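You operate a simulated robot arm through the tools that you are given. There is no shell and no other tool. Be economical: measure what you need, move in short steps, check, and stop when the job is done.

You run a simulated robot arm. Do the job below in one go: nothing can be reset, and whatever is moved stays where it is left.

JOB
Wipe the dust off the robot vacuum's top with the orange cloth, then press go to test it.
Fine: fold the handle down and drop the cloth in the small tub.

It is judged by the outcome, as a careful person would: the job done as asked, and still so three seconds after it is handed in. It fails if anything else is knocked over, pushed out of place, dropped, spilled or broken. Flat cloth is picked up by pressing the open fingertips on it (5 to 10 N) and closing them slowly along it; thin cloth reads only 2 to 8 mm in the jaws.

ROBOT AND FRAMES
A 7-joint arm with a two-finger parallel gripper, fixed in place. Base frame: the origin is at the foot of the arm, x ahead of it, y to its left, z up. Units: m, degrees, N and s.
With the tool pointing down near the work surface it reaches from about 0.32 to 0.74 m from the base axis. Its first joint turns from -115.0 to 115.0 degrees. Payload 3.91 kg.
Tool frame: the origin (TCP) lies between the finger pads and is the grasp point; the fingertips stand 0.03 m ahead of it; z points along the fingers, y is the line along which they close. The gripper opens to 0.11 m. The fingers are 0.02 m wide and 0.01 m thick; the gripper's body (0.048 by 0.112 m) begins 0.055 m behind the TCP.
Orientation is told as [roll, pitch, yaw] about the base's x, y, z axes, in that order, counted from this pose: with the fingers straight down and closing along the base's y, the tool's x points along the base's -x, its y along +y and its z along -z.

CONTROLS
- The arm moves only by the tool servo_tool. Its argument "deltas" is a list of rows, each an object of numbers (a shift or turn left out is 0, a gripper value left out holds the last): "wx", "wy", "wz": the turn, a rotation vector about the tool's x, y, z in degrees; "x", "y", "z": the shift along the tool's x, y, z in m; "hand": the finger opening in m, from 0 to 0.11. In form: [{"wx": .., "wy": .., "wz": .., "x": .., "y": .., "z": .., "hand": ..}, ...]. A call has 1 to 8 rows; each row shifts and turns the commanded pose from where the row before left it, along the tool's axes as they then stand. Rows are played at 5 a second. More than 0.05 m and 8.6 degrees between two rows, or a gripper value outside its range, and nothing of the call is played. Where a pose cannot be reached the arm comes as near as it can. A force on the tool above 40 N (or 10 N above the force at the start of the call, whichever is more), or a blocked arm, ends the call early, and 0.2 s more pass. The fingers move at their own pace (about 0.108 m/s each) and stop on an object; they squeeze with about 32 N. The grip force told is the motor's: it shows also when the fingers shut on nothing. Time passes only in rows, and 0.2 s behind the last, so rows that do not move let the fingers close. The reply holds the time, the measured pose of the TCP, the force on the tool along the base axes, the opening and the grip force, in the units named above and with some noise.
- Cameras (640 x 400 px; columns grow to the right, rows downward): "scene" is fixed at [0.4033, -0.501, 1.5221]; the picture's right is [1.00, -0.00, 0.00], its down [-0.00, -0.45, -0.89] and it looks along [0.00, 0.89, -0.45] (base axes); focal length 318 px, centre (320, 200). "wrist" rides on the gripper at [0.072, 0.017, -0.103] in the tool frame; the picture's right is [-0.23, 0.97, 0.00], its down [-0.76, -0.18, -0.62] and it looks along [-0.61, -0.14, 0.78] (tool axes); focal length 222 px, centre (320, 200). There is no depth. A picture from a camera that has moved, and an enlarged one, comes with that camera's place and axes in the base frame and with its lens.
- snapshot(camera): a new picture of that camera. The clock stands still meanwhile.
- raise_lower(by): slides the trunk up (or, below 0, down) by that many m; the arm rides with it, the base frame stays. It gives what a move gives, with no picture.
- inspect(camera, box): a new picture of the part [left, top, right, bottom] of that camera's present view, enlarged. The clock stands still meanwhile.
- hand_in(): hands the job in; it is judged then, once.

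Work in short steps. Places have to be worked out from the pictures, the camera data and where the tool is seen: move nearer, look again, correct. Check each grasp and each placing, and mend what went wrong. You have 120 turns and 76 pictures in all, those below and enlarged ones among them. Open the gripper and draw the arm clear of the work before you hand the job in, unless the task says otherwise; then end with one line.

The tools are called after "Emit:" as name(argument=value, ...) on one line, values as JSON. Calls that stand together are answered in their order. servo_tool: Moves the arm, as the interface text tells. Its arguments: {"type":"object","properties":{"deltas":{"type":"array"}},"required":["deltas"]} The other tools are called the same way: raise_lower (by) slides the trunk up or down; snapshot (camera) takes a picture; inspect (camera, box) takes an enlarged picture of a part of a camera's view; hand_in () hands the job in.

At the start:

```text
clock: 0.0
position: [0.0587, 0.3646, 1.2866]
ee_rot: [0.0, 0.0, 0.0]
force: [0.2, -0.7, 0.3]
width: 0.1101
grip_force: 0.0
trunk travel left (down, up): [-0.85, 0.14]
```

scene: 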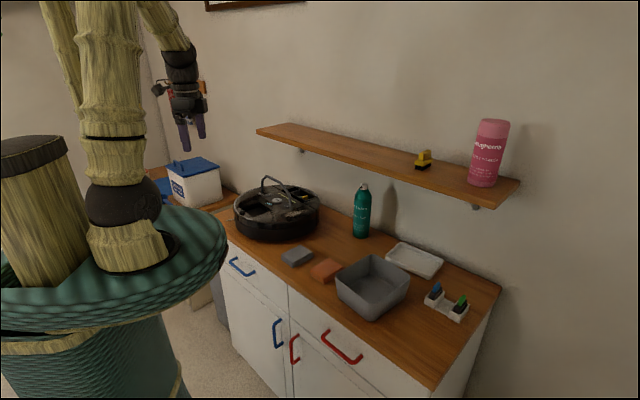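
wrist: 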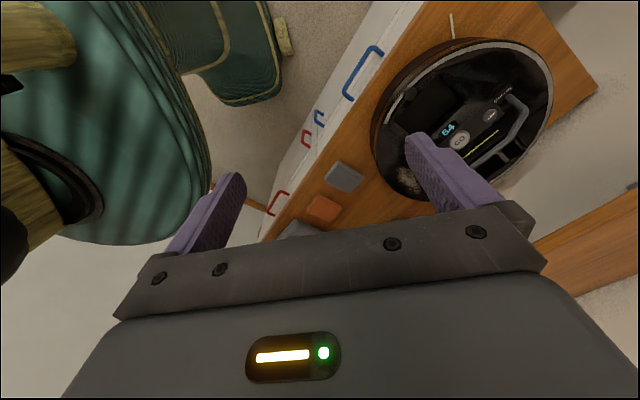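

I start with enlarged views of the vacuum and of the counter items.

Emit:
inspect(camera="scene", box=[220, 160, 340, 250])

Emit:
inspect(camera="scene", box=[270, 220, 490, 340])

Emit:
inspect(camera="wrist", box=[360, 20, 570, 220])

```text
4.44 times, centred on (280, 205) of scene
camera zoom: at [0.4033, -0.501, 1.5221], right [1.0, 0.0, 0.0], down [0.0, -0.45, -0.89], along [0.0, 0.89, -0.45], focal length 1415 px, centre (498, 178)
```

zoom: 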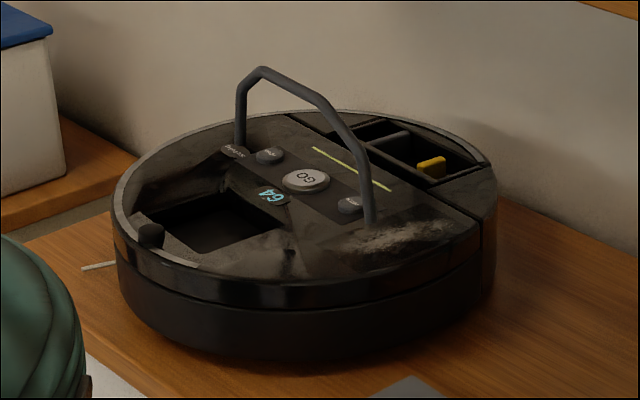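

```text
2.91 times, centred on (380, 280) of scene
camera zoom: at [0.4033, -0.501, 1.5221], right [1.0, 0.0, 0.0], down [0.0, -0.45, -0.89], along [0.0, 0.89, -0.45], focal length 926 px, centre (146, -33)
```

zoom: 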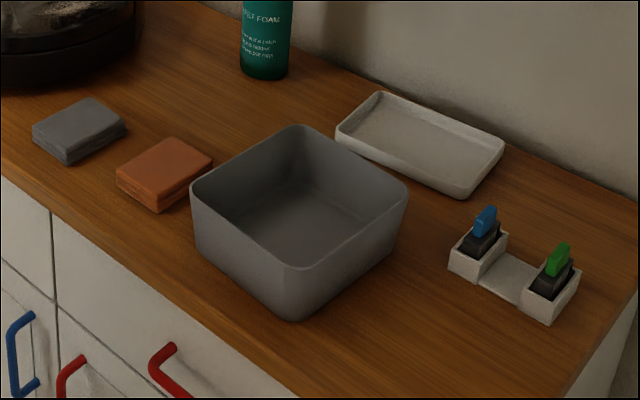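

```text
2.00 times, centred on (465, 120) of wrist
camera zoom: at [-0.0155, 0.3824, 1.3919], right [0.23, 0.97, 0.0], down [0.76, -0.18, 0.62], along [0.61, -0.14, -0.78], focal length 444 px, centre (30, 360)
```

zoom: 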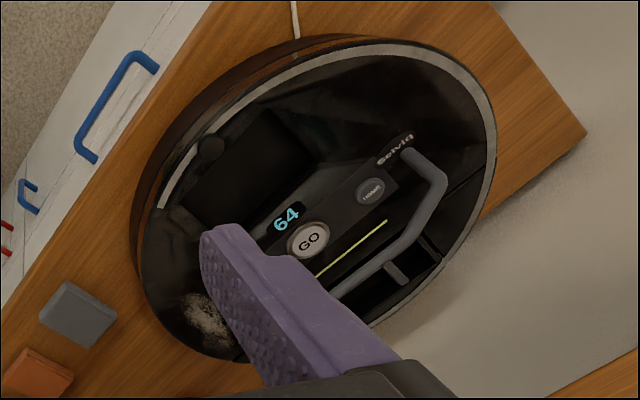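

The vacuum sits at about (0.27, 0.62), top around z≈0.93, and the folded orange cloth at about (0.42, 0.24). I move over to the left of the vacuum to look at it closely from above.

Emit:
servo_tool(deltas=[{"y": 0.04}, {"y": 0.04}, {"y": 0.04}, {"y": 0.04}, {"y": 0.04}, {"x": -0.02, "y": 0.02}, {}])

Emit:
snapshot(camera="wrist")

```text
clock: 1.6
position: [0.0766, 0.5825, 1.2883]
ee_rot: [-0.1, -0.1, 0.1]
force: [0.3, 0.2, -0.2]
width: 0.1098
grip_force: 0.2
trunk travel left (down, up): [-0.85, 0.14]
```

```text
70 pictures are left
camera wrist: at [0.0042, 0.6005, 1.3917], right [0.23, 0.97, 0.0], down [0.76, -0.18, 0.62], along [0.61, -0.14, -0.78], focal length 222 px, centre (320, 200)
```

wrist: 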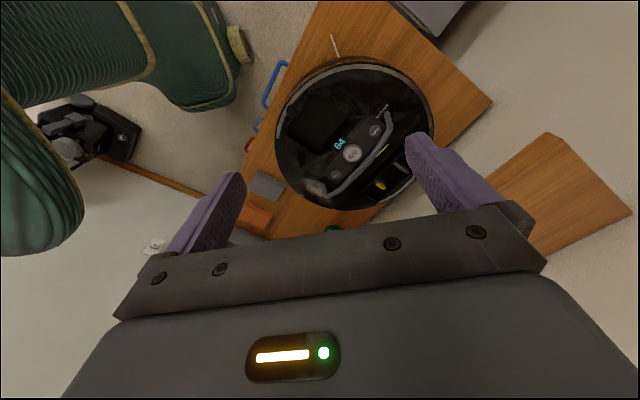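

Emit:
inspect(camera="wrist", box=[260, 50, 450, 220])

```text
2.35 times, centred on (355, 135) of wrist
camera zoom: at [0.0042, 0.6005, 1.3917], right [0.23, 0.97, 0.0], down [0.76, -0.18, 0.62], along [0.61, -0.14, -0.78], focal length 523 px, centre (238, 353)
```

zoom: 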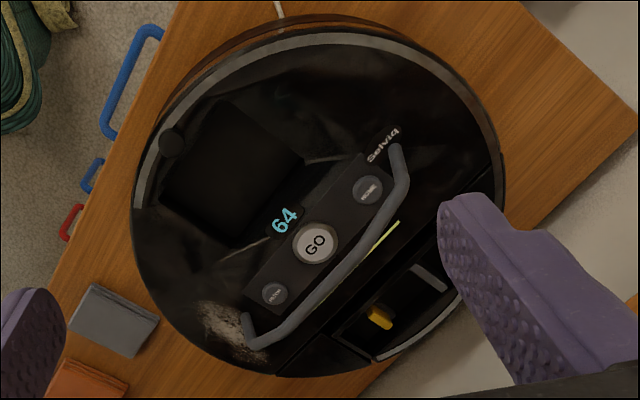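

GO triangulates to about (0.237, 0.622, 0.949), right beneath the upright handle. The dust is at about (0.315, 0.525) by the near handle foot. I go over to the orange cloth and turn to match its sides.

Emit:
servo_tool(deltas=[{"x": -0.037, "y": -0.031}, {"x": -0.037, "y": -0.031}, {"x": -0.037, "y": -0.031}, {"x": -0.037, "y": -0.031}, {"x": -0.037, "y": -0.031}, {"x": -0.037, "y": -0.031}, {"x": -0.037, "y": -0.031}, {"x": -0.037, "y": -0.031}])

Emit:
servo_tool(deltas=[{"x": -0.02, "y": -0.02, "z": 0.03}, {"wz": -8.2, "z": 0.03}, {"wz": -8.2, "z": 0.03}, {"wz": -8.2, "z": 0.03}, {"wz": -8.2, "z": 0.03}, {"wz": -8.2}, {"wz": -8.0}, {}])

Emit:
snapshot(camera="wrist")

```text
clock: 3.4
position: [0.3765, 0.3365, 1.2886]
ee_rot: [0.1, 0.0, 0.0]
force: [0.4, 0.3, 0.5]
width: 0.11
grip_force: 0.1
trunk travel left (down, up): [-0.85, 0.14]
```

```text
clock: 5.2
position: [0.3935, 0.3155, 1.1362]
ee_rot: [-0.1, 0.0, 49.0]
force: [0.9, -0.5, 0.7]
width: 0.1098
grip_force: 0.1
trunk travel left (down, up): [-0.85, 0.14]
```

```text
68 pictures are left
camera wrist: at [0.3327, 0.2738, 1.242], right [-0.59, 0.81, 0.0], down [0.63, 0.46, 0.62], along [0.5, 0.37, -0.78], focal length 222 px, centre (320, 200)
```

wrist: 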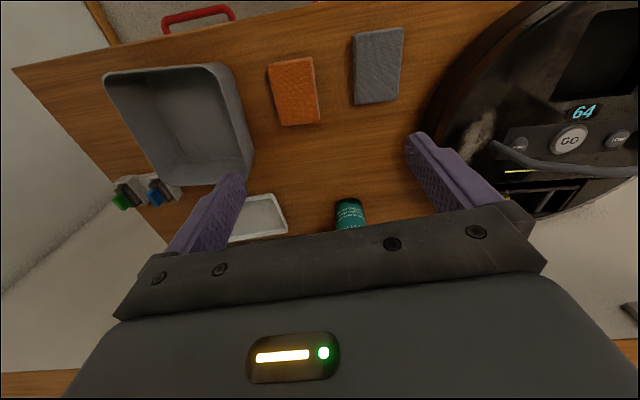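

The cloth pad measures about 9×6 cm, centred at (0.422, 0.292), with its long side at about 43°. I trim the yaw and come down over it with the jaws open to 0.10.

Emit:
servo_tool(deltas=[{"y": -0.037, "hand": 0.1}, {"wz": 6, "z": 0.04}, {"z": 0.04}, {"z": 0.04}, {"z": 0.035}, {"z": 0.02}, {}])

Emit:
snapshot(camera="wrist")

Emit:
inspect(camera="scene", box=[270, 220, 390, 295])

```text
clock: 6.8
position: [0.4223, 0.2907, 0.9609]
ee_rot: [0.0, 0.0, 43.1]
force: [-0.2, -0.3, 0.5]
width: 0.1
grip_force: 0.1
trunk travel left (down, up): [-0.85, 0.14]
```

```text
67 pictures are left
camera wrist: at [0.3564, 0.2548, 1.0659], right [-0.5, 0.87, 0.0], down [0.68, 0.39, 0.62], along [0.54, 0.31, -0.78], focal length 222 px, centre (320, 200)
```

wrist: 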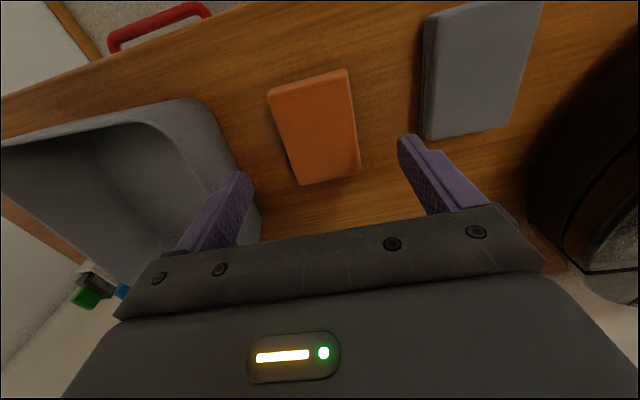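

```text
5.33 times, centred on (330, 258) of scene
camera zoom: at [0.4033, -0.501, 1.5221], right [1.0, 0.0, 0.0], down [0.0, -0.45, -0.89], along [0.0, 0.89, -0.45], focal length 1698 px, centre (267, -107)
```

zoom: 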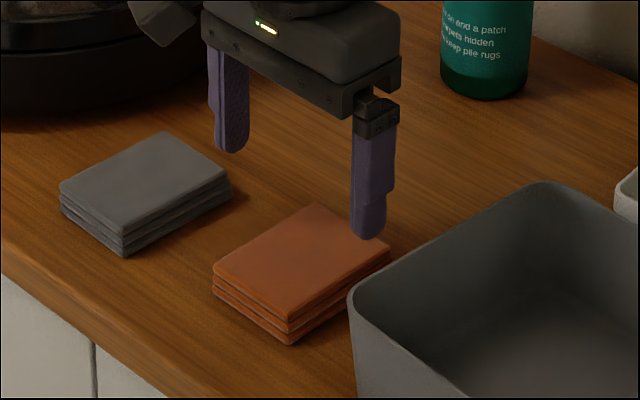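

The pad is centred and aligned under the jaws, about 2 cm thick. I come down so the fingertips reach partway down its sides (z≈0.867) and close.

Emit:
servo_tool(deltas=[{"z": 0.03}, {"z": 0.025}, {"z": 0.009}, {}, {"hand": 0.08}, {"hand": 0.07}, {"hand": 0.05}, {"hand": 0.03}])

Emit:
snapshot(camera="wrist")

```text
clock: 8.6
position: [0.4219, 0.2919, 0.8979]
ee_rot: [0.0, 0.0, 43.0]
force: [0.1, 0.2, -0.1]
width: 0.0648
grip_force: 32.2
trunk travel left (down, up): [-0.85, 0.14]
```

```text
65 pictures are left
camera wrist: at [0.3566, 0.2557, 1.002], right [-0.5, 0.87, 0.0], down [0.68, 0.39, 0.62], along [0.54, 0.31, -0.78], focal length 222 px, centre (320, 200)
```

wrist: 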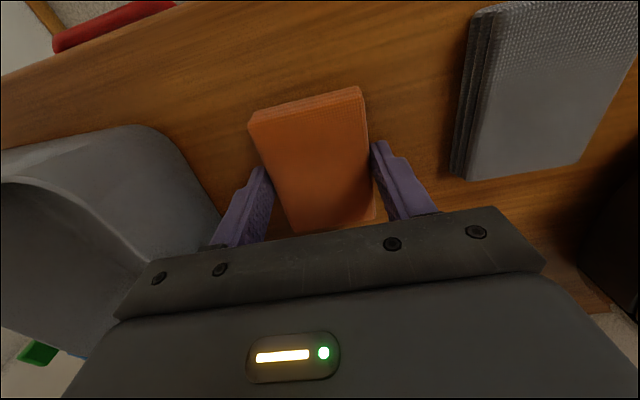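

The jaws hold the pad at 65 mm with full grip. I lift it and check that it comes along.

Emit:
servo_tool(deltas=[{"z": -0.03}, {"z": -0.04}, {"z": -0.04}, {"z": -0.04}, {"z": -0.03}, {}])

Emit:
snapshot(camera="wrist")

Emit:
inspect(camera="scene", box=[230, 130, 390, 230])

```text
clock: 10.0
position: [0.421, 0.2931, 1.0796]
ee_rot: [0.0, 0.1, 43.0]
force: [-0.1, 0.2, -0.1]
width: 0.0648
grip_force: 32.1
trunk travel left (down, up): [-0.85, 0.14]
```

```text
64 pictures are left
camera wrist: at [0.3565, 0.2569, 1.1831], right [-0.5, 0.87, 0.0], down [0.68, 0.39, 0.62], along [0.54, 0.31, -0.78], focal length 222 px, centre (320, 200)
```

wrist: 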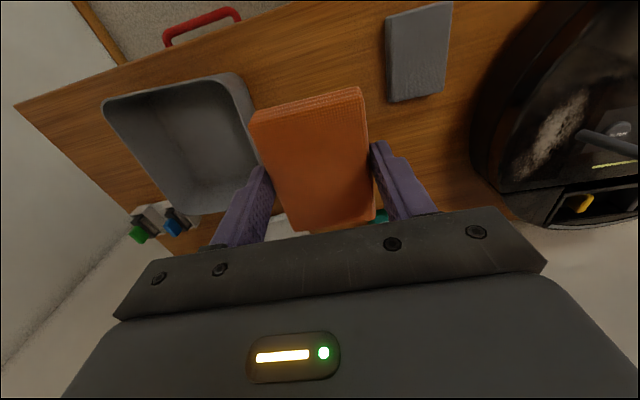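

```text
4.00 times, centred on (310, 180) of scene
camera zoom: at [0.4033, -0.501, 1.5221], right [1.0, 0.0, 0.0], down [0.0, -0.45, -0.89], along [0.0, 0.89, -0.45], focal length 1274 px, centre (360, 280)
```

zoom: 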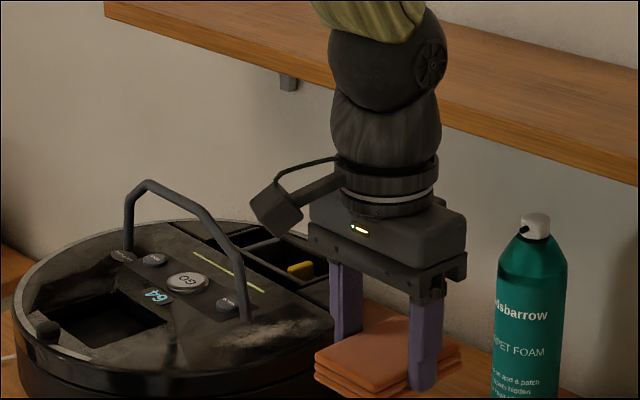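

The pad is held securely. I bring it in front of the vacuum, still clear of it, to map the dust closely; the shelf edge is just beyond the vacuum at z≈1.18 so I stay aware of it.

Emit:
servo_tool(deltas=[{"y": 0.04}, {"y": 0.04}, {"y": 0.04}, {"y": 0.035}, {"x": -0.01, "y": 0.02}, {}])

Emit:
snapshot(camera="wrist")

Emit:
inspect(camera="scene", box=[210, 140, 370, 240])

```text
clock: 11.4
position: [0.3087, 0.4279, 1.0778]
ee_rot: [-0.1, -0.1, 43.0]
force: [-0.2, 0.0, 0.0]
width: 0.0649
grip_force: 32.4
trunk travel left (down, up): [-0.85, 0.14]
```

```text
62 pictures are left
camera wrist: at [0.2439, 0.3918, 1.1823], right [-0.5, 0.87, 0.0], down [0.68, 0.39, 0.62], along [0.54, 0.31, -0.78], focal length 222 px, centre (320, 200)
```

wrist: 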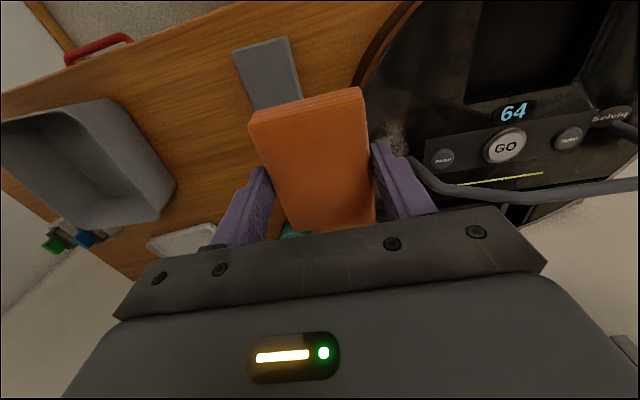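

```text
4.00 times, centred on (290, 190) of scene
camera zoom: at [0.4033, -0.501, 1.5221], right [1.0, 0.0, 0.0], down [0.0, -0.45, -0.89], along [0.0, 0.89, -0.45], focal length 1274 px, centre (440, 240)
```

zoom: 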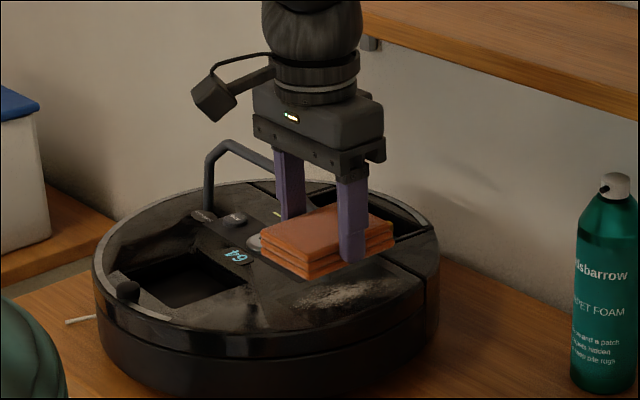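

Dust patch: centre about (0.308, 0.529), 9×4 cm along ~22°, with the handle foot at its far edge near (0.30, 0.547). I turn the tool to about yaw 112 so the finger-free long side of the pad faces the handle foot, and hover in front of the dust.

Emit:
servo_tool(deltas=[{"z": -0.03, "wz": -8.5}, {"wz": -8.5}, {"wz": -8.5}, {"wz": -8.5}, {"wz": -8.5}, {"wz": -8.5}, {"wz": -8.5}, {"wz": -8.5}])

Emit:
servo_tool(deltas=[{"wz": -1}, {}])

Emit:
snapshot(camera="wrist")

```text
clock: 13.2
position: [0.3096, 0.4279, 1.1078]
ee_rot: [-0.1, 0.1, 111.1]
force: [0.3, -1.0, -0.4]
width: 0.0648
grip_force: 31.5
trunk travel left (down, up): [-0.85, 0.14]
```

```text
clock: 13.8
position: [0.3087, 0.4278, 1.1083]
ee_rot: [0.1, 0.0, 112.0]
force: [-0.4, -0.4, -0.9]
width: 0.0648
grip_force: 31.8
trunk travel left (down, up): [-0.85, 0.14]
```

```text
60 pictures are left
camera wrist: at [0.3205, 0.355, 1.2128], right [-0.99, -0.16, 0.0], down [-0.12, 0.77, 0.62], along [-0.1, 0.62, -0.78], focal length 222 px, centre (320, 200)
```

wrist: 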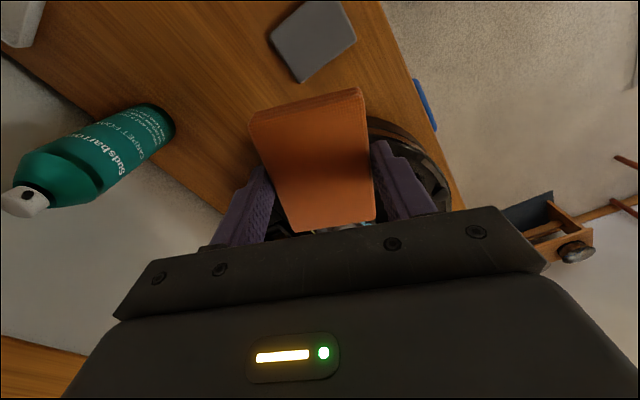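

The pad hides the dust from the wrist camera, so I steer by computed positions and check with the scene camera. I hover the pad over the dust's near side with its bottom just above the vacuum.

Emit:
servo_tool(deltas=[{"x": -0.044}, {"y": -0.037}, {"z": 0.04}, {"z": 0.04}, {"z": 0.018}, {}])

Emit:
inspect(camera="scene", box=[230, 150, 358, 230])

```text
clock: 15.2
position: [0.327, 0.4817, 1.0092]
ee_rot: [0.0, 0.0, 112.1]
force: [0.3, 0.0, -0.4]
width: 0.0648
grip_force: 31.6
trunk travel left (down, up): [-0.85, 0.14]
```

```text
5.00 times, centred on (294, 190) of scene
camera zoom: at [0.4033, -0.501, 1.5221], right [1.0, 0.0, 0.0], down [0.0, -0.45, -0.89], along [0.0, 0.89, -0.45], focal length 1592 px, centre (450, 250)
```

zoom: 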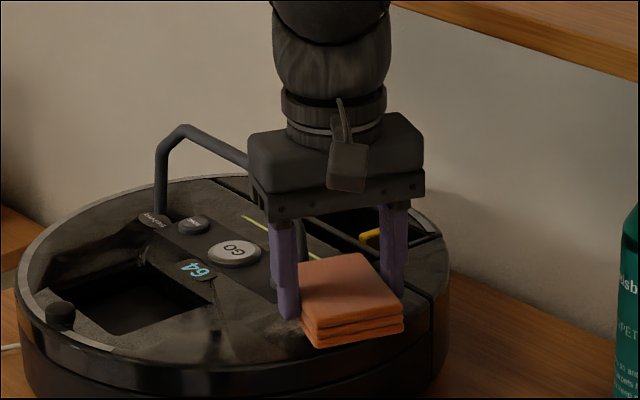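

The pad hovers beside the handle foot with clearance. I lower it in small steps to find contact.

Emit:
servo_tool(deltas=[{"x": -0.008, "z": 0.006}, {"z": 0.006}, {"z": 0.004}, {}])

Emit:
servo_tool(deltas=[{"z": 0.004}, {}])

```text
clock: 16.2
position: [0.3256, 0.4888, 0.9959]
ee_rot: [-0.1, 0.1, 112.0]
force: [1.7, -4.2, 2.2]
width: 0.0649
grip_force: 32.5
trunk travel left (down, up): [-0.85, 0.14]
```

```text
clock: 16.8
position: [0.3255, 0.4895, 0.9909]
ee_rot: [0.0, 0.0, 112.0]
force: [1.9, -3.4, 0.6]
width: 0.0647
grip_force: 32.1
trunk travel left (down, up): [-0.85, 0.14]
```

A 4 N sideways force along the tool's x appeared: something is touching on the handle side. I look closely.

Emit:
inspect(camera="scene", box=[254, 160, 334, 230])

```text
5.71 times, centred on (294, 195) of scene
camera zoom: at [0.4033, -0.501, 1.5221], right [1.0, 0.0, 0.0], down [0.0, -0.45, -0.89], along [0.0, 0.89, -0.45], focal length 1819 px, centre (469, 229)
```

zoom: 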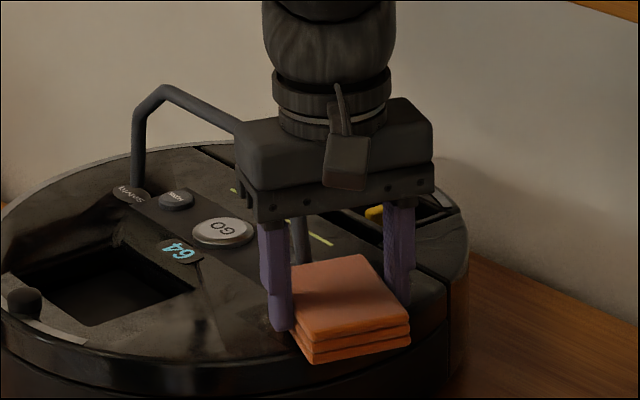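

Emit:
servo_tool(deltas=[{"x": 0.006}, {}])

Emit:
inspect(camera="scene", box=[254, 160, 334, 230])

```text
clock: 17.4
position: [0.3266, 0.4843, 0.9896]
ee_rot: [0.1, 0.0, 112.1]
force: [-0.6, 0.3, -0.7]
width: 0.0648
grip_force: 31.5
trunk travel left (down, up): [-0.85, 0.14]
```

```text
5.71 times, centred on (294, 195) of scene
camera zoom: at [0.4033, -0.501, 1.5221], right [1.0, 0.0, 0.0], down [0.0, -0.45, -0.89], along [0.0, 0.89, -0.45], focal length 1819 px, centre (469, 229)
```

zoom: 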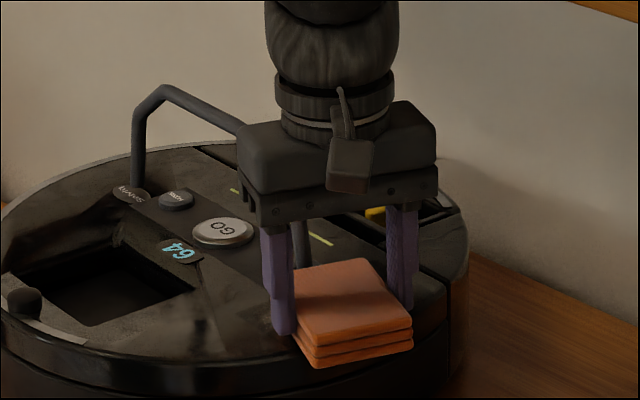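

Backing off 6 mm removed the force: it was the pad's edge resting against the handle foot, which calibrates the foot at about (0.296, 0.540). I keep this gap and lower on to the surface.

Emit:
servo_tool(deltas=[{"z": 0.003}, {"z": 0.002}, {}])

Emit:
servo_tool(deltas=[{"z": 0.003}, {"z": 0.002}, {}])

```text
clock: 18.2
position: [0.3268, 0.4837, 0.9876]
ee_rot: [-0.1, -0.1, 112.0]
force: [0.1, 0.6, 10.1]
width: 0.0648
grip_force: 31.7
trunk travel left (down, up): [-0.85, 0.14]
```

```text
clock: 18.8
position: [0.3299, 0.4862, 0.9866]
ee_rot: [-0.7, -0.5, 112.0]
force: [1.9, -1.3, 18.9]
width: 0.0649
grip_force: 31.5
trunk travel left (down, up): [-0.85, 0.14]
stopped in row 3: the force on the tool passed its limit (the readings are from after the stop); the commanded pose is now the measured one
```

Contact is at TCP z≈0.988 (surface ≈0.948). I press lightly and sweep left and right along the dust in front of the foot.

Emit:
servo_tool(deltas=[{"z": -0.001}, {"y": 0.02}, {"y": 0.02}, {"y": 0.01}, {}])

```text
clock: 20.0
position: [0.2822, 0.4628, 0.9878]
ee_rot: [-0.4, -0.2, 111.9]
force: [9.7, -16.7, 31.3]
width: 0.0646
grip_force: 31.5
trunk travel left (down, up): [-0.85, 0.14]
```

Force rose to 31 N with a sideways part, so I ease off and look.

Emit:
servo_tool(deltas=[{"z": -0.005}, {}])

Emit:
inspect(camera="scene", box=[254, 160, 334, 230])

```text
clock: 20.6
position: [0.2831, 0.4637, 0.9872]
ee_rot: [-0.1, 0.0, 112.0]
force: [10.2, -17.4, -7.5]
width: 0.0648
grip_force: 32.3
trunk travel left (down, up): [-0.85, 0.14]
```

```text
5.71 times, centred on (294, 195) of scene
camera zoom: at [0.4033, -0.501, 1.5221], right [1.0, 0.0, 0.0], down [0.0, -0.45, -0.89], along [0.0, 0.89, -0.45], focal length 1819 px, centre (469, 229)
```

zoom: 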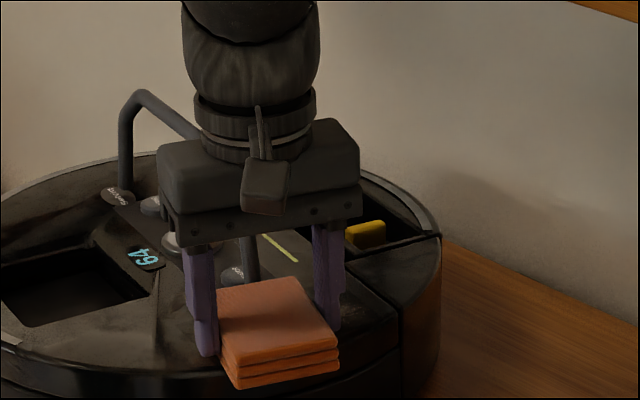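

The vacuum itself got dragged a few cm left with the pad, and the pad is jammed against the handle foot. I back straight off from the foot and rise to look at the vacuum's position.

Emit:
servo_tool(deltas=[{"x": 0.004}, {"x": 0.004}, {"x": 0.006}, {"z": -0.02}, {"z": -0.03}, {"z": -0.04}, {"x": 0.04}, {}])

Emit:
snapshot(camera="scene")

Emit:
inspect(camera="scene", box=[208, 160, 352, 250])

```text
clock: 22.4
position: [0.2992, 0.4172, 1.0807]
ee_rot: [-0.5, -0.2, 112.0]
force: [0.3, 0.8, -1.1]
width: 0.0649
grip_force: 32.4
trunk travel left (down, up): [-0.85, 0.14]
```

```text
55 pictures are left
```

scene: 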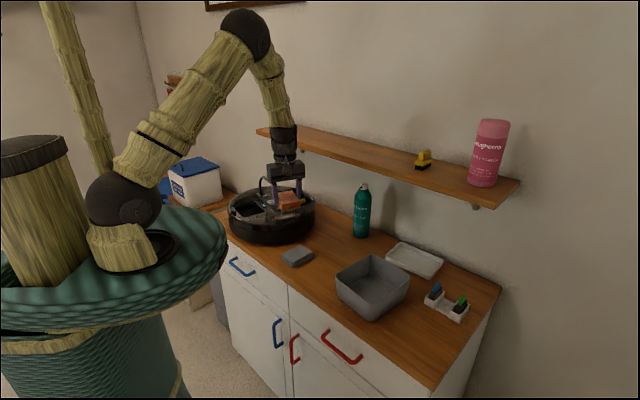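

```text
4.44 times, centred on (280, 205) of scene
camera zoom: at [0.4033, -0.501, 1.5221], right [1.0, 0.0, 0.0], down [0.0, -0.45, -0.89], along [0.0, 0.89, -0.45], focal length 1415 px, centre (498, 178)
```

zoom: 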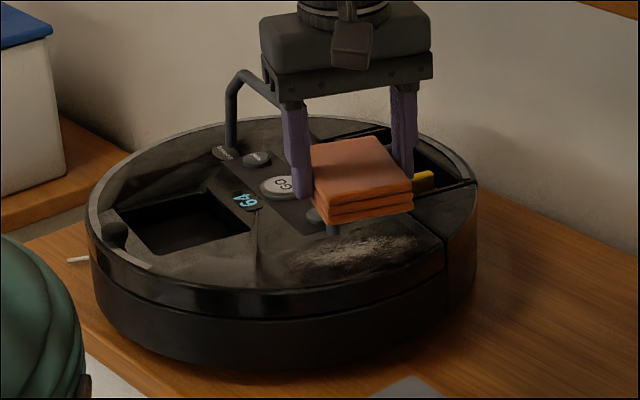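

The vacuum shifted about 2–3 cm left and the dust is still there; it slides easily, so I must use only about 5 N and sweep back to the right, which also restores it. I look closer at the dust and foot.

Emit:
inspect(camera="scene", box=[264, 195, 320, 230])

```text
11.43 times, centred on (292, 212) of scene
camera zoom: at [0.4033, -0.501, 1.5221], right [1.0, 0.0, 0.0], down [0.0, -0.45, -0.89], along [0.0, 0.89, -0.45], focal length 3638 px, centre (640, 57)
```

zoom: 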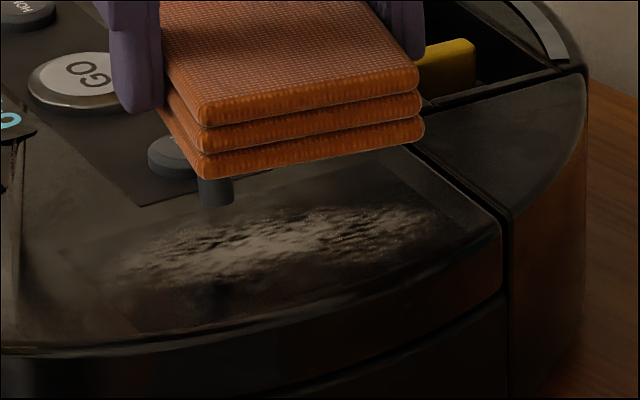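

Now it is clear: the dust lies wholly in front of the foot, centre (0.289, 0.503), about ±5.5 cm along ~17°. I move the pad to the left end of it, just off the surface.

Emit:
servo_tool(deltas=[{"y": 0.037}, {"x": -0.04}, {"x": -0.014, "z": 0.03}, {"z": 0.03}, {"z": 0.022}, {}])

Emit:
servo_tool(deltas=[{"z": 0.006}, {"z": 0.002}, {}])

Emit:
inspect(camera="scene", box=[240, 180, 320, 230])

```text
clock: 23.8
position: [0.2461, 0.4537, 0.9959]
ee_rot: [-0.5, -0.2, 112.0]
force: [-0.3, -0.4, -0.7]
width: 0.065
grip_force: 32.2
trunk travel left (down, up): [-0.85, 0.14]
```

```text
clock: 24.6
position: [0.2466, 0.4537, 0.989]
ee_rot: [-0.3, -0.2, 112.0]
force: [0.6, 0.1, -0.5]
width: 0.0648
grip_force: 31.9
trunk travel left (down, up): [-0.85, 0.14]
```

```text
8.00 times, centred on (280, 205) of scene
camera zoom: at [0.4033, -0.501, 1.5221], right [1.0, 0.0, 0.0], down [0.0, -0.45, -0.89], along [0.0, 0.89, -0.45], focal length 2547 px, centre (640, 160)
```

zoom: 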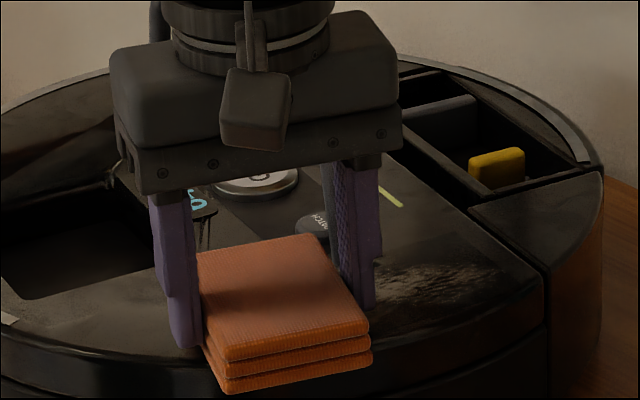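

The pad sits at the left end of the dust, about to touch. I press a few mm more and sweep right.

Emit:
servo_tool(deltas=[{"z": 0.002}, {"z": 0.001}, {}])

```text
clock: 25.4
position: [0.2466, 0.4541, 0.9865]
ee_rot: [-0.4, -0.3, 111.9]
force: [0.1, -0.8, 0.0]
width: 0.0648
grip_force: 31.6
trunk travel left (down, up): [-0.85, 0.14]
```

Emit:
servo_tool(deltas=[{"z": 0.001}, {"z": 0.001}, {}])

```text
clock: 26.2
position: [0.2476, 0.4531, 0.9854]
ee_rot: [-0.4, -0.5, 112.1]
force: [-0.2, 0.2, 19.6]
width: 0.0649
grip_force: 32.1
trunk travel left (down, up): [-0.85, 0.14]
```

19.6 N is too much; I ease up slightly.

Emit:
servo_tool(deltas=[{"z": -0.001}, {}])

```text
clock: 26.8
position: [0.2464, 0.4524, 0.9868]
ee_rot: [-0.4, -0.3, 112.1]
force: [-0.9, 2.4, 19.5]
width: 0.0646
grip_force: 32.1
trunk travel left (down, up): [-0.85, 0.14]
```

Emit:
servo_tool(deltas=[{"z": -0.0012}, {}])

```text
clock: 27.4
position: [0.2444, 0.4531, 0.986]
ee_rot: [-0.3, -0.2, 112.0]
force: [-1.2, 3.3, 5.5]
width: 0.0648
grip_force: 31.8
trunk travel left (down, up): [-0.85, 0.14]
```

5.5 N now. I sweep right across the dust.

Emit:
servo_tool(deltas=[{"y": -0.015}, {"y": -0.015}, {"y": -0.015}, {"y": -0.015}, {}])

Emit:
inspect(camera="scene", box=[240, 180, 320, 230])

```text
clock: 28.6
position: [0.3027, 0.4756, 0.9861]
ee_rot: [-0.4, -0.3, 112.0]
force: [1.0, -1.2, 2.0]
width: 0.0649
grip_force: 32.4
trunk travel left (down, up): [-0.85, 0.14]
```

```text
8.00 times, centred on (280, 205) of scene
camera zoom: at [0.4033, -0.501, 1.5221], right [1.0, 0.0, 0.0], down [0.0, -0.45, -0.89], along [0.0, 0.89, -0.45], focal length 2547 px, centre (640, 160)
```

zoom: 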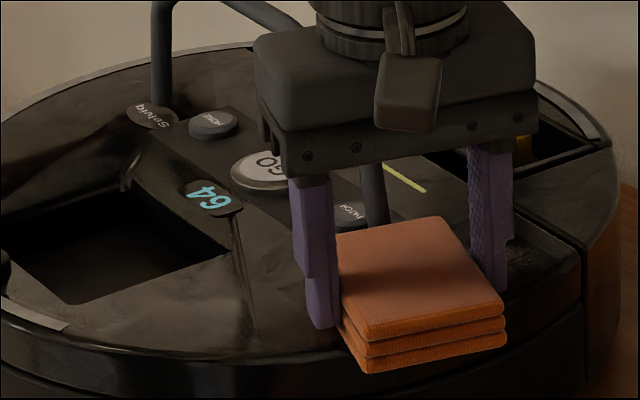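

The left part now looks clean and the vacuum came partly back right. I continue the sweep to the right end.

Emit:
servo_tool(deltas=[{"y": -0.015, "z": 0.0004}, {"y": -0.015}, {"y": -0.015}, {"y": -0.015}, {}])

Emit:
inspect(camera="scene", box=[208, 160, 352, 250])

```text
clock: 29.8
position: [0.3578, 0.497, 0.9882]
ee_rot: [-0.2, -0.2, 112.0]
force: [0.0, 0.3, -0.5]
width: 0.0648
grip_force: 31.9
trunk travel left (down, up): [-0.85, 0.14]
```

```text
4.44 times, centred on (280, 205) of scene
camera zoom: at [0.4033, -0.501, 1.5221], right [1.0, 0.0, 0.0], down [0.0, -0.45, -0.89], along [0.0, 0.89, -0.45], focal length 1415 px, centre (498, 178)
```

zoom: 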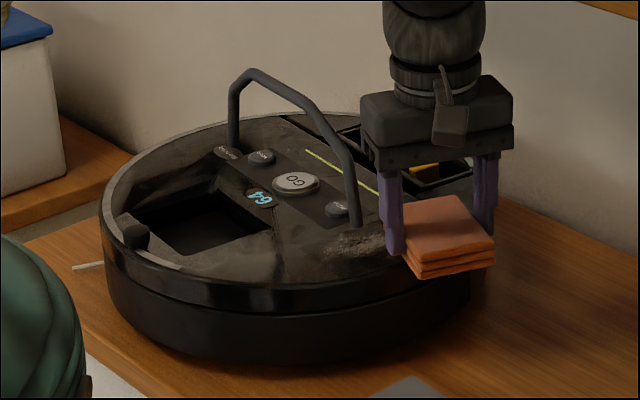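

The vacuum is now within about 1 cm of its original place, but some dust seems left near the foot. I lift the pad aside to inspect.

Emit:
servo_tool(deltas=[{"z": -0.03}, {"z": -0.03, "x": 0.02}, {"x": 0.03, "y": -0.02}, {}])

Emit:
inspect(camera="scene", box=[264, 190, 328, 230])

```text
clock: 30.8
position: [0.3957, 0.4563, 1.0469]
ee_rot: [-0.4, -0.2, 112.1]
force: [-0.6, -0.8, -1.3]
width: 0.0647
grip_force: 32.0
trunk travel left (down, up): [-0.85, 0.14]
```

```text
10.00 times, centred on (296, 210) of scene
camera zoom: at [0.4033, -0.501, 1.5221], right [1.0, 0.0, 0.0], down [0.0, -0.45, -0.89], along [0.0, 0.89, -0.45], focal length 3184 px, centre (560, 100)
```

zoom: 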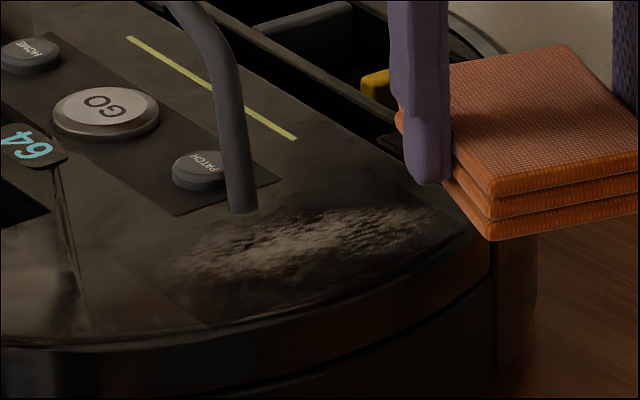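

The dust has faded but a good part remains, so more strokes are needed. I go back to the left end for another pass, slightly nearer the foot.

Emit:
servo_tool(deltas=[{"y": 0.04}, {"y": 0.04}, {"y": 0.031}, {"x": -0.034, "z": 0.02}, {"x": -0.03, "z": 0.02}, {"z": 0.015}, {"z": 0.003}, {}])

Emit:
servo_tool(deltas=[{"z": 0.001}, {}])

```text
clock: 32.6
position: [0.2686, 0.4764, 0.988]
ee_rot: [-0.5, -0.1, 111.9]
force: [0.3, 0.3, -0.5]
width: 0.0647
grip_force: 32.2
trunk travel left (down, up): [-0.85, 0.14]
```

```text
clock: 33.2
position: [0.2682, 0.4751, 0.987]
ee_rot: [-0.4, -0.1, 112.0]
force: [-0.3, 0.6, -0.3]
width: 0.0648
grip_force: 32.1
trunk travel left (down, up): [-0.85, 0.14]
```

No contact yet. I correct the small 0.5° tilt and lower further for about 6 N.

Emit:
servo_tool(deltas=[{"wx": 0.05, "wy": -0.5}, {"z": 0.001}, {}])

Emit:
servo_tool(deltas=[{"z": 0.001}, {}])

```text
clock: 34.0
position: [0.2685, 0.4761, 0.986]
ee_rot: [-0.5, -0.8, 112.0]
force: [-1.4, -0.6, 1.7]
width: 0.0648
grip_force: 31.8
trunk travel left (down, up): [-0.85, 0.14]
```

```text
clock: 34.6
position: [0.268, 0.476, 0.9858]
ee_rot: [-0.6, -0.8, 112.0]
force: [0.1, -0.8, 11.4]
width: 0.0648
grip_force: 32.2
trunk travel left (down, up): [-0.85, 0.14]
```

Emit:
servo_tool(deltas=[{"wx": -0.55, "wy": 0.75, "z": -0.0003}, {}])

```text
clock: 35.2
position: [0.2679, 0.4769, 0.9867]
ee_rot: [0.1, -0.1, 112.0]
force: [1.2, 0.5, 10.3]
width: 0.0647
grip_force: 31.9
trunk travel left (down, up): [-0.85, 0.14]
```

The tool is level with 10 N; I ease by 0.4 mm and stroke right, then left, in short strokes.

Emit:
servo_tool(deltas=[{"z": -0.0004, "y": -0.015}, {"y": -0.02}, {"y": -0.02}, {"y": -0.02}, {"y": -0.02}, {"y": -0.015}, {}])

Emit:
servo_tool(deltas=[{"y": 0.02}, {"y": 0.02}, {"y": 0.02}, {"y": 0.02}, {}])

Emit:
inspect(camera="scene", box=[208, 160, 352, 250])

```text
clock: 36.8
position: [0.37, 0.5178, 0.9867]
ee_rot: [0.1, 0.0, 112.0]
force: [-2.0, 1.8, 7.3]
width: 0.0649
grip_force: 31.9
trunk travel left (down, up): [-0.85, 0.14]
```

```text
clock: 38.0
position: [0.2945, 0.4882, 0.986]
ee_rot: [0.1, 0.0, 112.0]
force: [0.3, -1.1, 6.0]
width: 0.0648
grip_force: 31.8
trunk travel left (down, up): [-0.85, 0.14]
```

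```text
4.44 times, centred on (280, 205) of scene
camera zoom: at [0.4033, -0.501, 1.5221], right [1.0, 0.0, 0.0], down [0.0, -0.45, -0.89], along [0.0, 0.89, -0.45], focal length 1415 px, centre (498, 178)
```

zoom: 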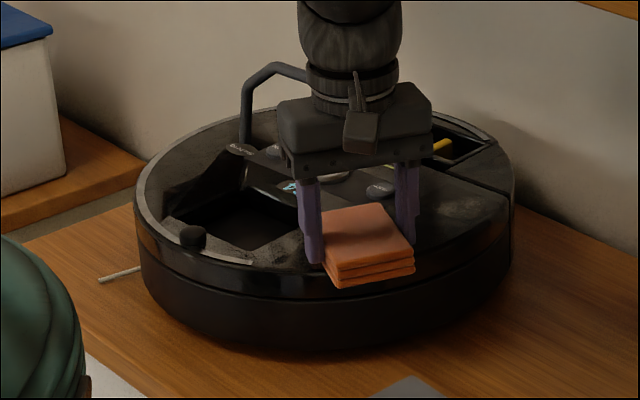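

The vacuum is now a bit to the right of the original spot. I lift and look at the dust and pose.

Emit:
servo_tool(deltas=[{"z": -0.03}, {"z": -0.03, "x": 0.03}, {"x": 0.04}, {}])

Emit:
inspect(camera="scene", box=[224, 160, 352, 240])

```text
clock: 39.0
position: [0.3214, 0.4215, 1.0452]
ee_rot: [0.2, 0.0, 112.0]
force: [-0.2, 1.0, -0.6]
width: 0.0649
grip_force: 32.0
trunk travel left (down, up): [-0.85, 0.14]
```

```text
5.00 times, centred on (288, 200) of scene
camera zoom: at [0.4033, -0.501, 1.5221], right [1.0, 0.0, 0.0], down [0.0, -0.45, -0.89], along [0.0, 0.89, -0.45], focal length 1592 px, centre (480, 200)
```

zoom: 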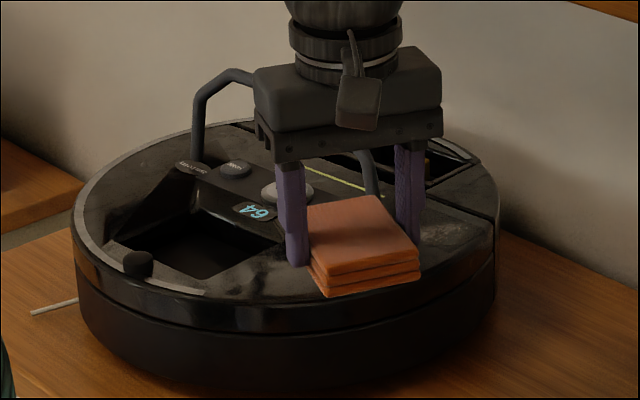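

Dust remains on the right portion and the vacuum has turned slightly. I draw back fully for an unobstructed look before choosing a gentler method (twisting the pad in place).

Emit:
servo_tool(deltas=[{"y": -0.04, "z": -0.02}, {"y": -0.04, "z": -0.02}, {"y": -0.04, "x": 0.02}, {"y": -0.03, "x": 0.03}, {}])

Emit:
inspect(camera="scene", box=[208, 160, 352, 250])

Emit:
snapshot(camera="wrist")

```text
clock: 39.7
position: [0.4041, 0.4522, 1.0838]
ee_rot: [1.0, 0.2, 112.6]
force: [-8.2, -9.3, 4.0]
width: 0.0646
grip_force: 31.5
trunk travel left (down, up): [-0.85, 0.14]
stopped in row 3: the force on the tool passed its limit (the readings are from after the stop); the commanded pose is now the measured one
```

```text
4.44 times, centred on (280, 205) of scene
camera zoom: at [0.4033, -0.501, 1.5221], right [1.0, 0.0, 0.0], down [0.0, -0.45, -0.89], along [0.0, 0.89, -0.45], focal length 1415 px, centre (498, 178)
```

zoom: 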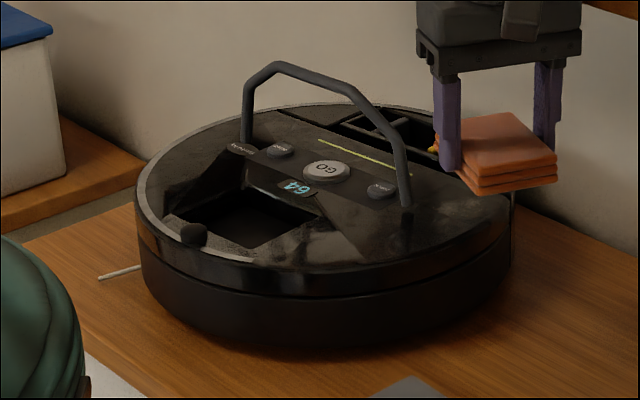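

```text
45 pictures are left
camera wrist: at [0.4177, 0.38, 1.1893], right [-0.99, -0.17, 0.01], down [-0.12, 0.78, 0.62], along [-0.11, 0.61, -0.79], focal length 222 px, centre (320, 200)
```

wrist: 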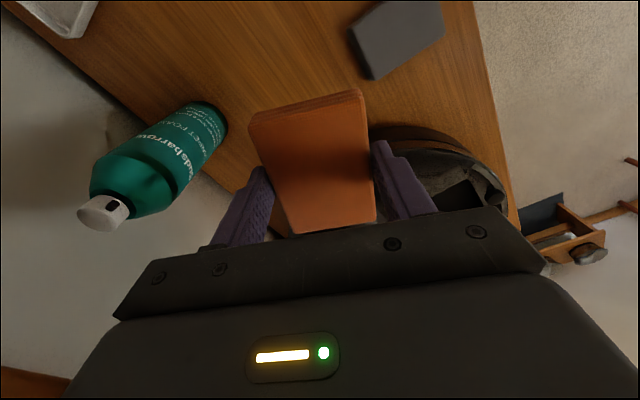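

The force came from the wrist touching the shelf edge; I back away from it toward the base at once, then look at the remaining dust.

Emit:
servo_tool(deltas=[{"x": 0.02, "y": 0.035}, {"x": 0.04, "y": -0.02, "wx": -0.8, "wy": -0.2}, {"x": 0.04, "y": -0.02}, {"x": 0.03, "y": -0.02}, {}])

Emit:
inspect(camera="scene", box=[276, 180, 340, 220])

Emit:
snapshot(camera="scene")

```text
clock: 40.9
position: [0.4781, 0.3464, 1.0807]
ee_rot: [1.5, 0.0, 112.6]
force: [-0.2, 0.1, -0.1]
width: 0.0648
grip_force: 31.9
trunk travel left (down, up): [-0.85, 0.14]
```

```text
10.00 times, centred on (308, 200) of scene
camera zoom: at [0.4033, -0.501, 1.5221], right [1.0, 0.0, 0.0], down [0.0, -0.45, -0.89], along [0.0, 0.89, -0.45], focal length 3184 px, centre (440, 200)
```

zoom: 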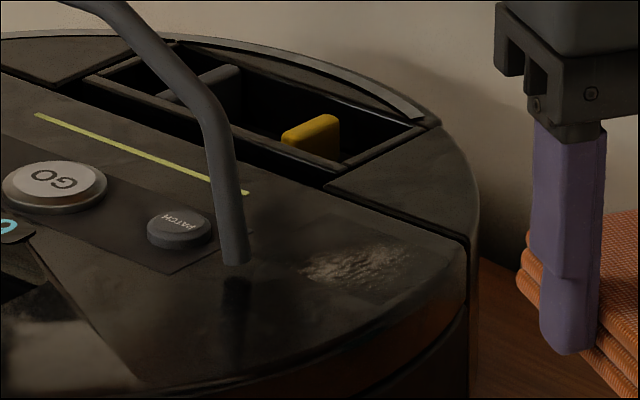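

```text
43 pictures are left
```

scene: 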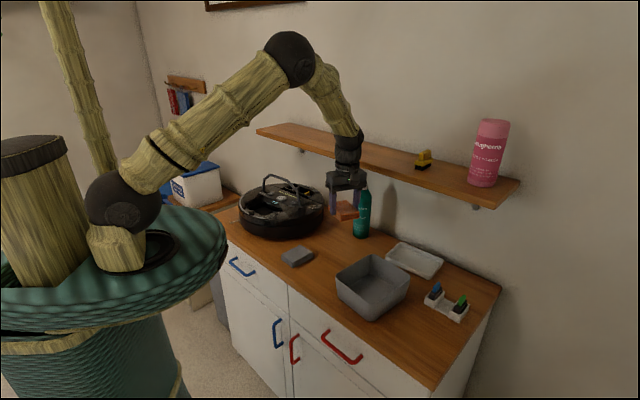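

Only the right end of the patch remains, but that spot is now under the shelf edge since the vacuum turned ~10° and slid ~2 cm. I'll first bring the vacuum back by pressing the pad on the flat area left of the foot and dragging left/front; I fix the tool's tilt on the way.

Emit:
servo_tool(deltas=[{"x": -0.029, "y": 0.0267, "wx": 1.5}, {"x": -0.029, "y": 0.0267}, {"x": -0.029, "y": 0.0267}, {"x": -0.029, "y": 0.0267}, {"x": -0.029, "y": 0.0267}, {"x": -0.04, "y": -0.009, "z": 0.02}, {"x": -0.044, "y": -0.009, "z": 0.03}, {}])

Emit:
inspect(camera="scene", box=[240, 160, 336, 220])

```text
refused: row 7 steps farther than a row can; nothing moved
```

```text
6.67 times, centred on (288, 190) of scene
camera zoom: at [0.4033, -0.501, 1.5221], right [1.0, 0.0, 0.0], down [0.0, -0.45, -0.89], along [0.0, 0.89, -0.45], focal length 2122 px, centre (533, 267)
```

zoom: 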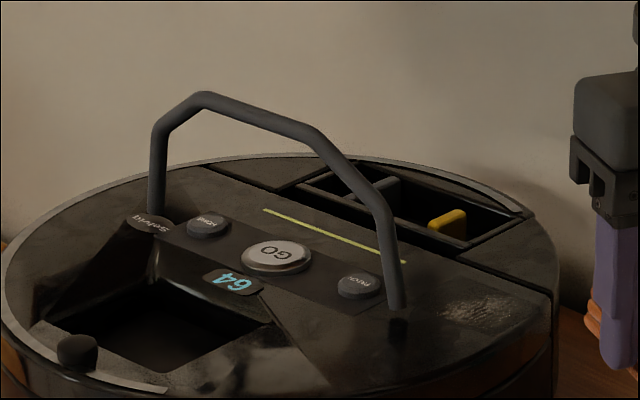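

Emit:
servo_tool(deltas=[{"x": -0.029, "y": 0.0267, "wx": 1.5}, {"x": -0.029, "y": 0.0267}, {"x": -0.029, "y": 0.0267}, {"x": -0.029, "y": 0.0267}, {"x": -0.029, "y": 0.0267}, {"x": -0.04, "y": -0.009, "z": 0.02}, {"x": -0.042, "y": -0.009}, {}])

Emit:
servo_tool(deltas=[{"z": 0.03}, {"z": 0.03}, {"z": 0.008}, {}])

Emit:
inspect(camera="scene", box=[240, 160, 336, 220])

```text
clock: 42.7
position: [0.2835, 0.5085, 1.0624]
ee_rot: [0.1, -0.1, 112.5]
force: [0.6, 0.1, -0.2]
width: 0.065
grip_force: 31.7
trunk travel left (down, up): [-0.85, 0.14]
```

```text
clock: 43.7
position: [0.2852, 0.5082, 0.9936]
ee_rot: [0.2, 0.0, 112.6]
force: [-0.6, -0.3, -0.1]
width: 0.0648
grip_force: 31.8
trunk travel left (down, up): [-0.85, 0.14]
```

```text
6.67 times, centred on (288, 190) of scene
camera zoom: at [0.4033, -0.501, 1.5221], right [1.0, 0.0, 0.0], down [0.0, -0.45, -0.89], along [0.0, 0.89, -0.45], focal length 2122 px, centre (533, 267)
```

zoom: 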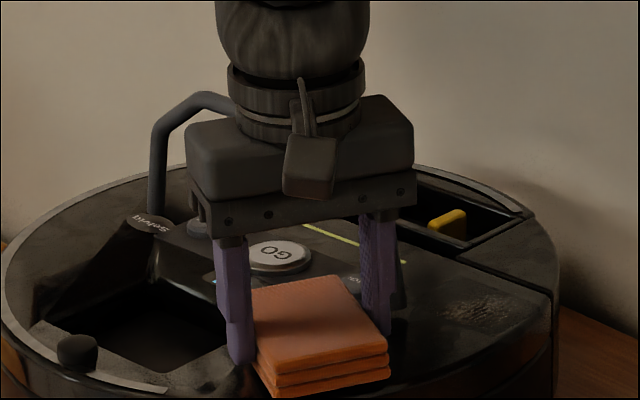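

The pad is fully on the flat area left of the foot. I lower it to firm contact.

Emit:
servo_tool(deltas=[{"z": 0.005}, {"z": 0.002}, {}])

Emit:
servo_tool(deltas=[{"z": 0.001}, {}])

```text
clock: 44.5
position: [0.2833, 0.5068, 0.988]
ee_rot: [0.1, -0.1, 112.6]
force: [1.0, -0.2, -0.2]
width: 0.0648
grip_force: 31.6
trunk travel left (down, up): [-0.85, 0.14]
```

```text
clock: 45.1
position: [0.2839, 0.5081, 0.9868]
ee_rot: [0.1, -0.1, 112.6]
force: [-0.2, 0.1, -0.6]
width: 0.0647
grip_force: 31.7
trunk travel left (down, up): [-0.85, 0.14]
```

Emit:
servo_tool(deltas=[{"z": 0.001}, {"z": 0.001}, {}])

```text
clock: 45.9
position: [0.2838, 0.5088, 0.9866]
ee_rot: [0.0, 0.0, 112.6]
force: [1.6, -0.9, 9.9]
width: 0.0651
grip_force: 32.0
trunk travel left (down, up): [-0.85, 0.14]
```

Emit:
servo_tool(deltas=[{"z": 0.0004}, {"y": 0.0125, "x": 0.0035}, {"y": 0.0125, "x": 0.0035}, {"y": 0.0125, "x": 0.0035}, {}])

Emit:
inspect(camera="scene", box=[208, 160, 352, 250])

```text
clock: 47.1
position: [0.2542, 0.4813, 0.9861]
ee_rot: [0.0, -0.2, 112.6]
force: [2.2, -4.2, 23.3]
width: 0.0647
grip_force: 32.1
trunk travel left (down, up): [-0.85, 0.14]
```

```text
4.44 times, centred on (280, 205) of scene
camera zoom: at [0.4033, -0.501, 1.5221], right [1.0, 0.0, 0.0], down [0.0, -0.45, -0.89], along [0.0, 0.89, -0.45], focal length 1415 px, centre (498, 178)
```

zoom: 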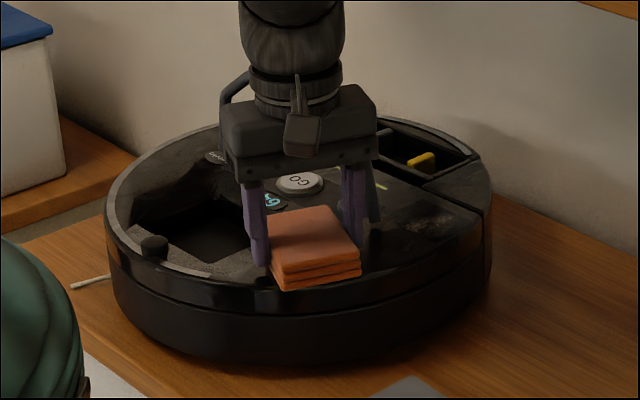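

The vacuum is back almost exactly at its original place. I lift off and relocate the remaining dust.

Emit:
servo_tool(deltas=[{"z": -0.01}, {"z": -0.03}, {"z": -0.03}, {"x": 0.04}, {"x": 0.02}, {}])

Emit:
inspect(camera="scene", box=[256, 180, 336, 230])

```text
clock: 48.5
position: [0.2766, 0.4285, 1.0545]
ee_rot: [0.0, -0.1, 112.5]
force: [-0.3, -0.1, -1.0]
width: 0.0647
grip_force: 32.0
trunk travel left (down, up): [-0.85, 0.14]
```

```text
8.00 times, centred on (296, 205) of scene
camera zoom: at [0.4033, -0.501, 1.5221], right [1.0, 0.0, 0.0], down [0.0, -0.45, -0.89], along [0.0, 0.89, -0.45], focal length 2547 px, centre (512, 160)
```

zoom: 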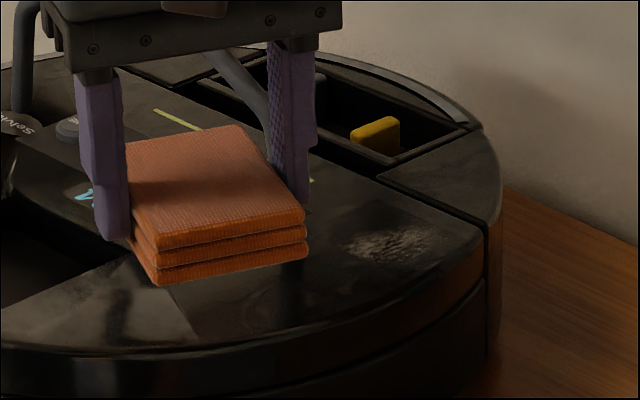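

The leftover spot is at about (0.345, 0.545), 4 cm across, right of the foot. I place the pad end over it and will wipe lightly with in-place twists so the vacuum is not dragged.

Emit:
servo_tool(deltas=[{"y": -0.04}, {"y": -0.04}, {"y": -0.027}, {"x": -0.03, "z": 0.02}, {"x": -0.031, "z": 0.02}, {"z": 0.02}, {"z": 0.004}, {}])

Emit:
inspect(camera="scene", box=[256, 160, 352, 220])

```text
clock: 50.3
position: [0.3534, 0.5289, 0.992]
ee_rot: [0.0, 0.0, 112.5]
force: [-0.9, 0.1, 0.1]
width: 0.065
grip_force: 32.3
trunk travel left (down, up): [-0.85, 0.14]
```

```text
6.67 times, centred on (304, 190) of scene
camera zoom: at [0.4033, -0.501, 1.5221], right [1.0, 0.0, 0.0], down [0.0, -0.45, -0.89], along [0.0, 0.89, -0.45], focal length 2122 px, centre (427, 267)
```

zoom: 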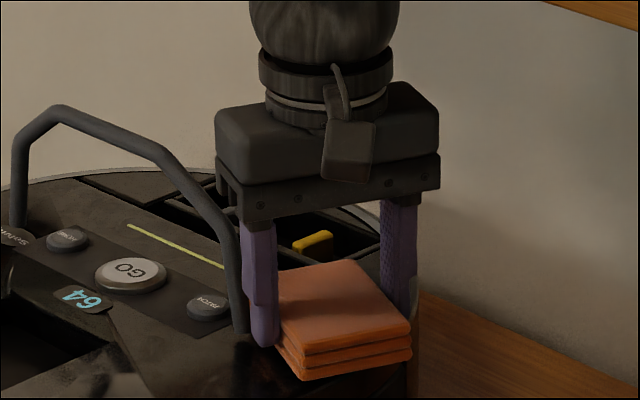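

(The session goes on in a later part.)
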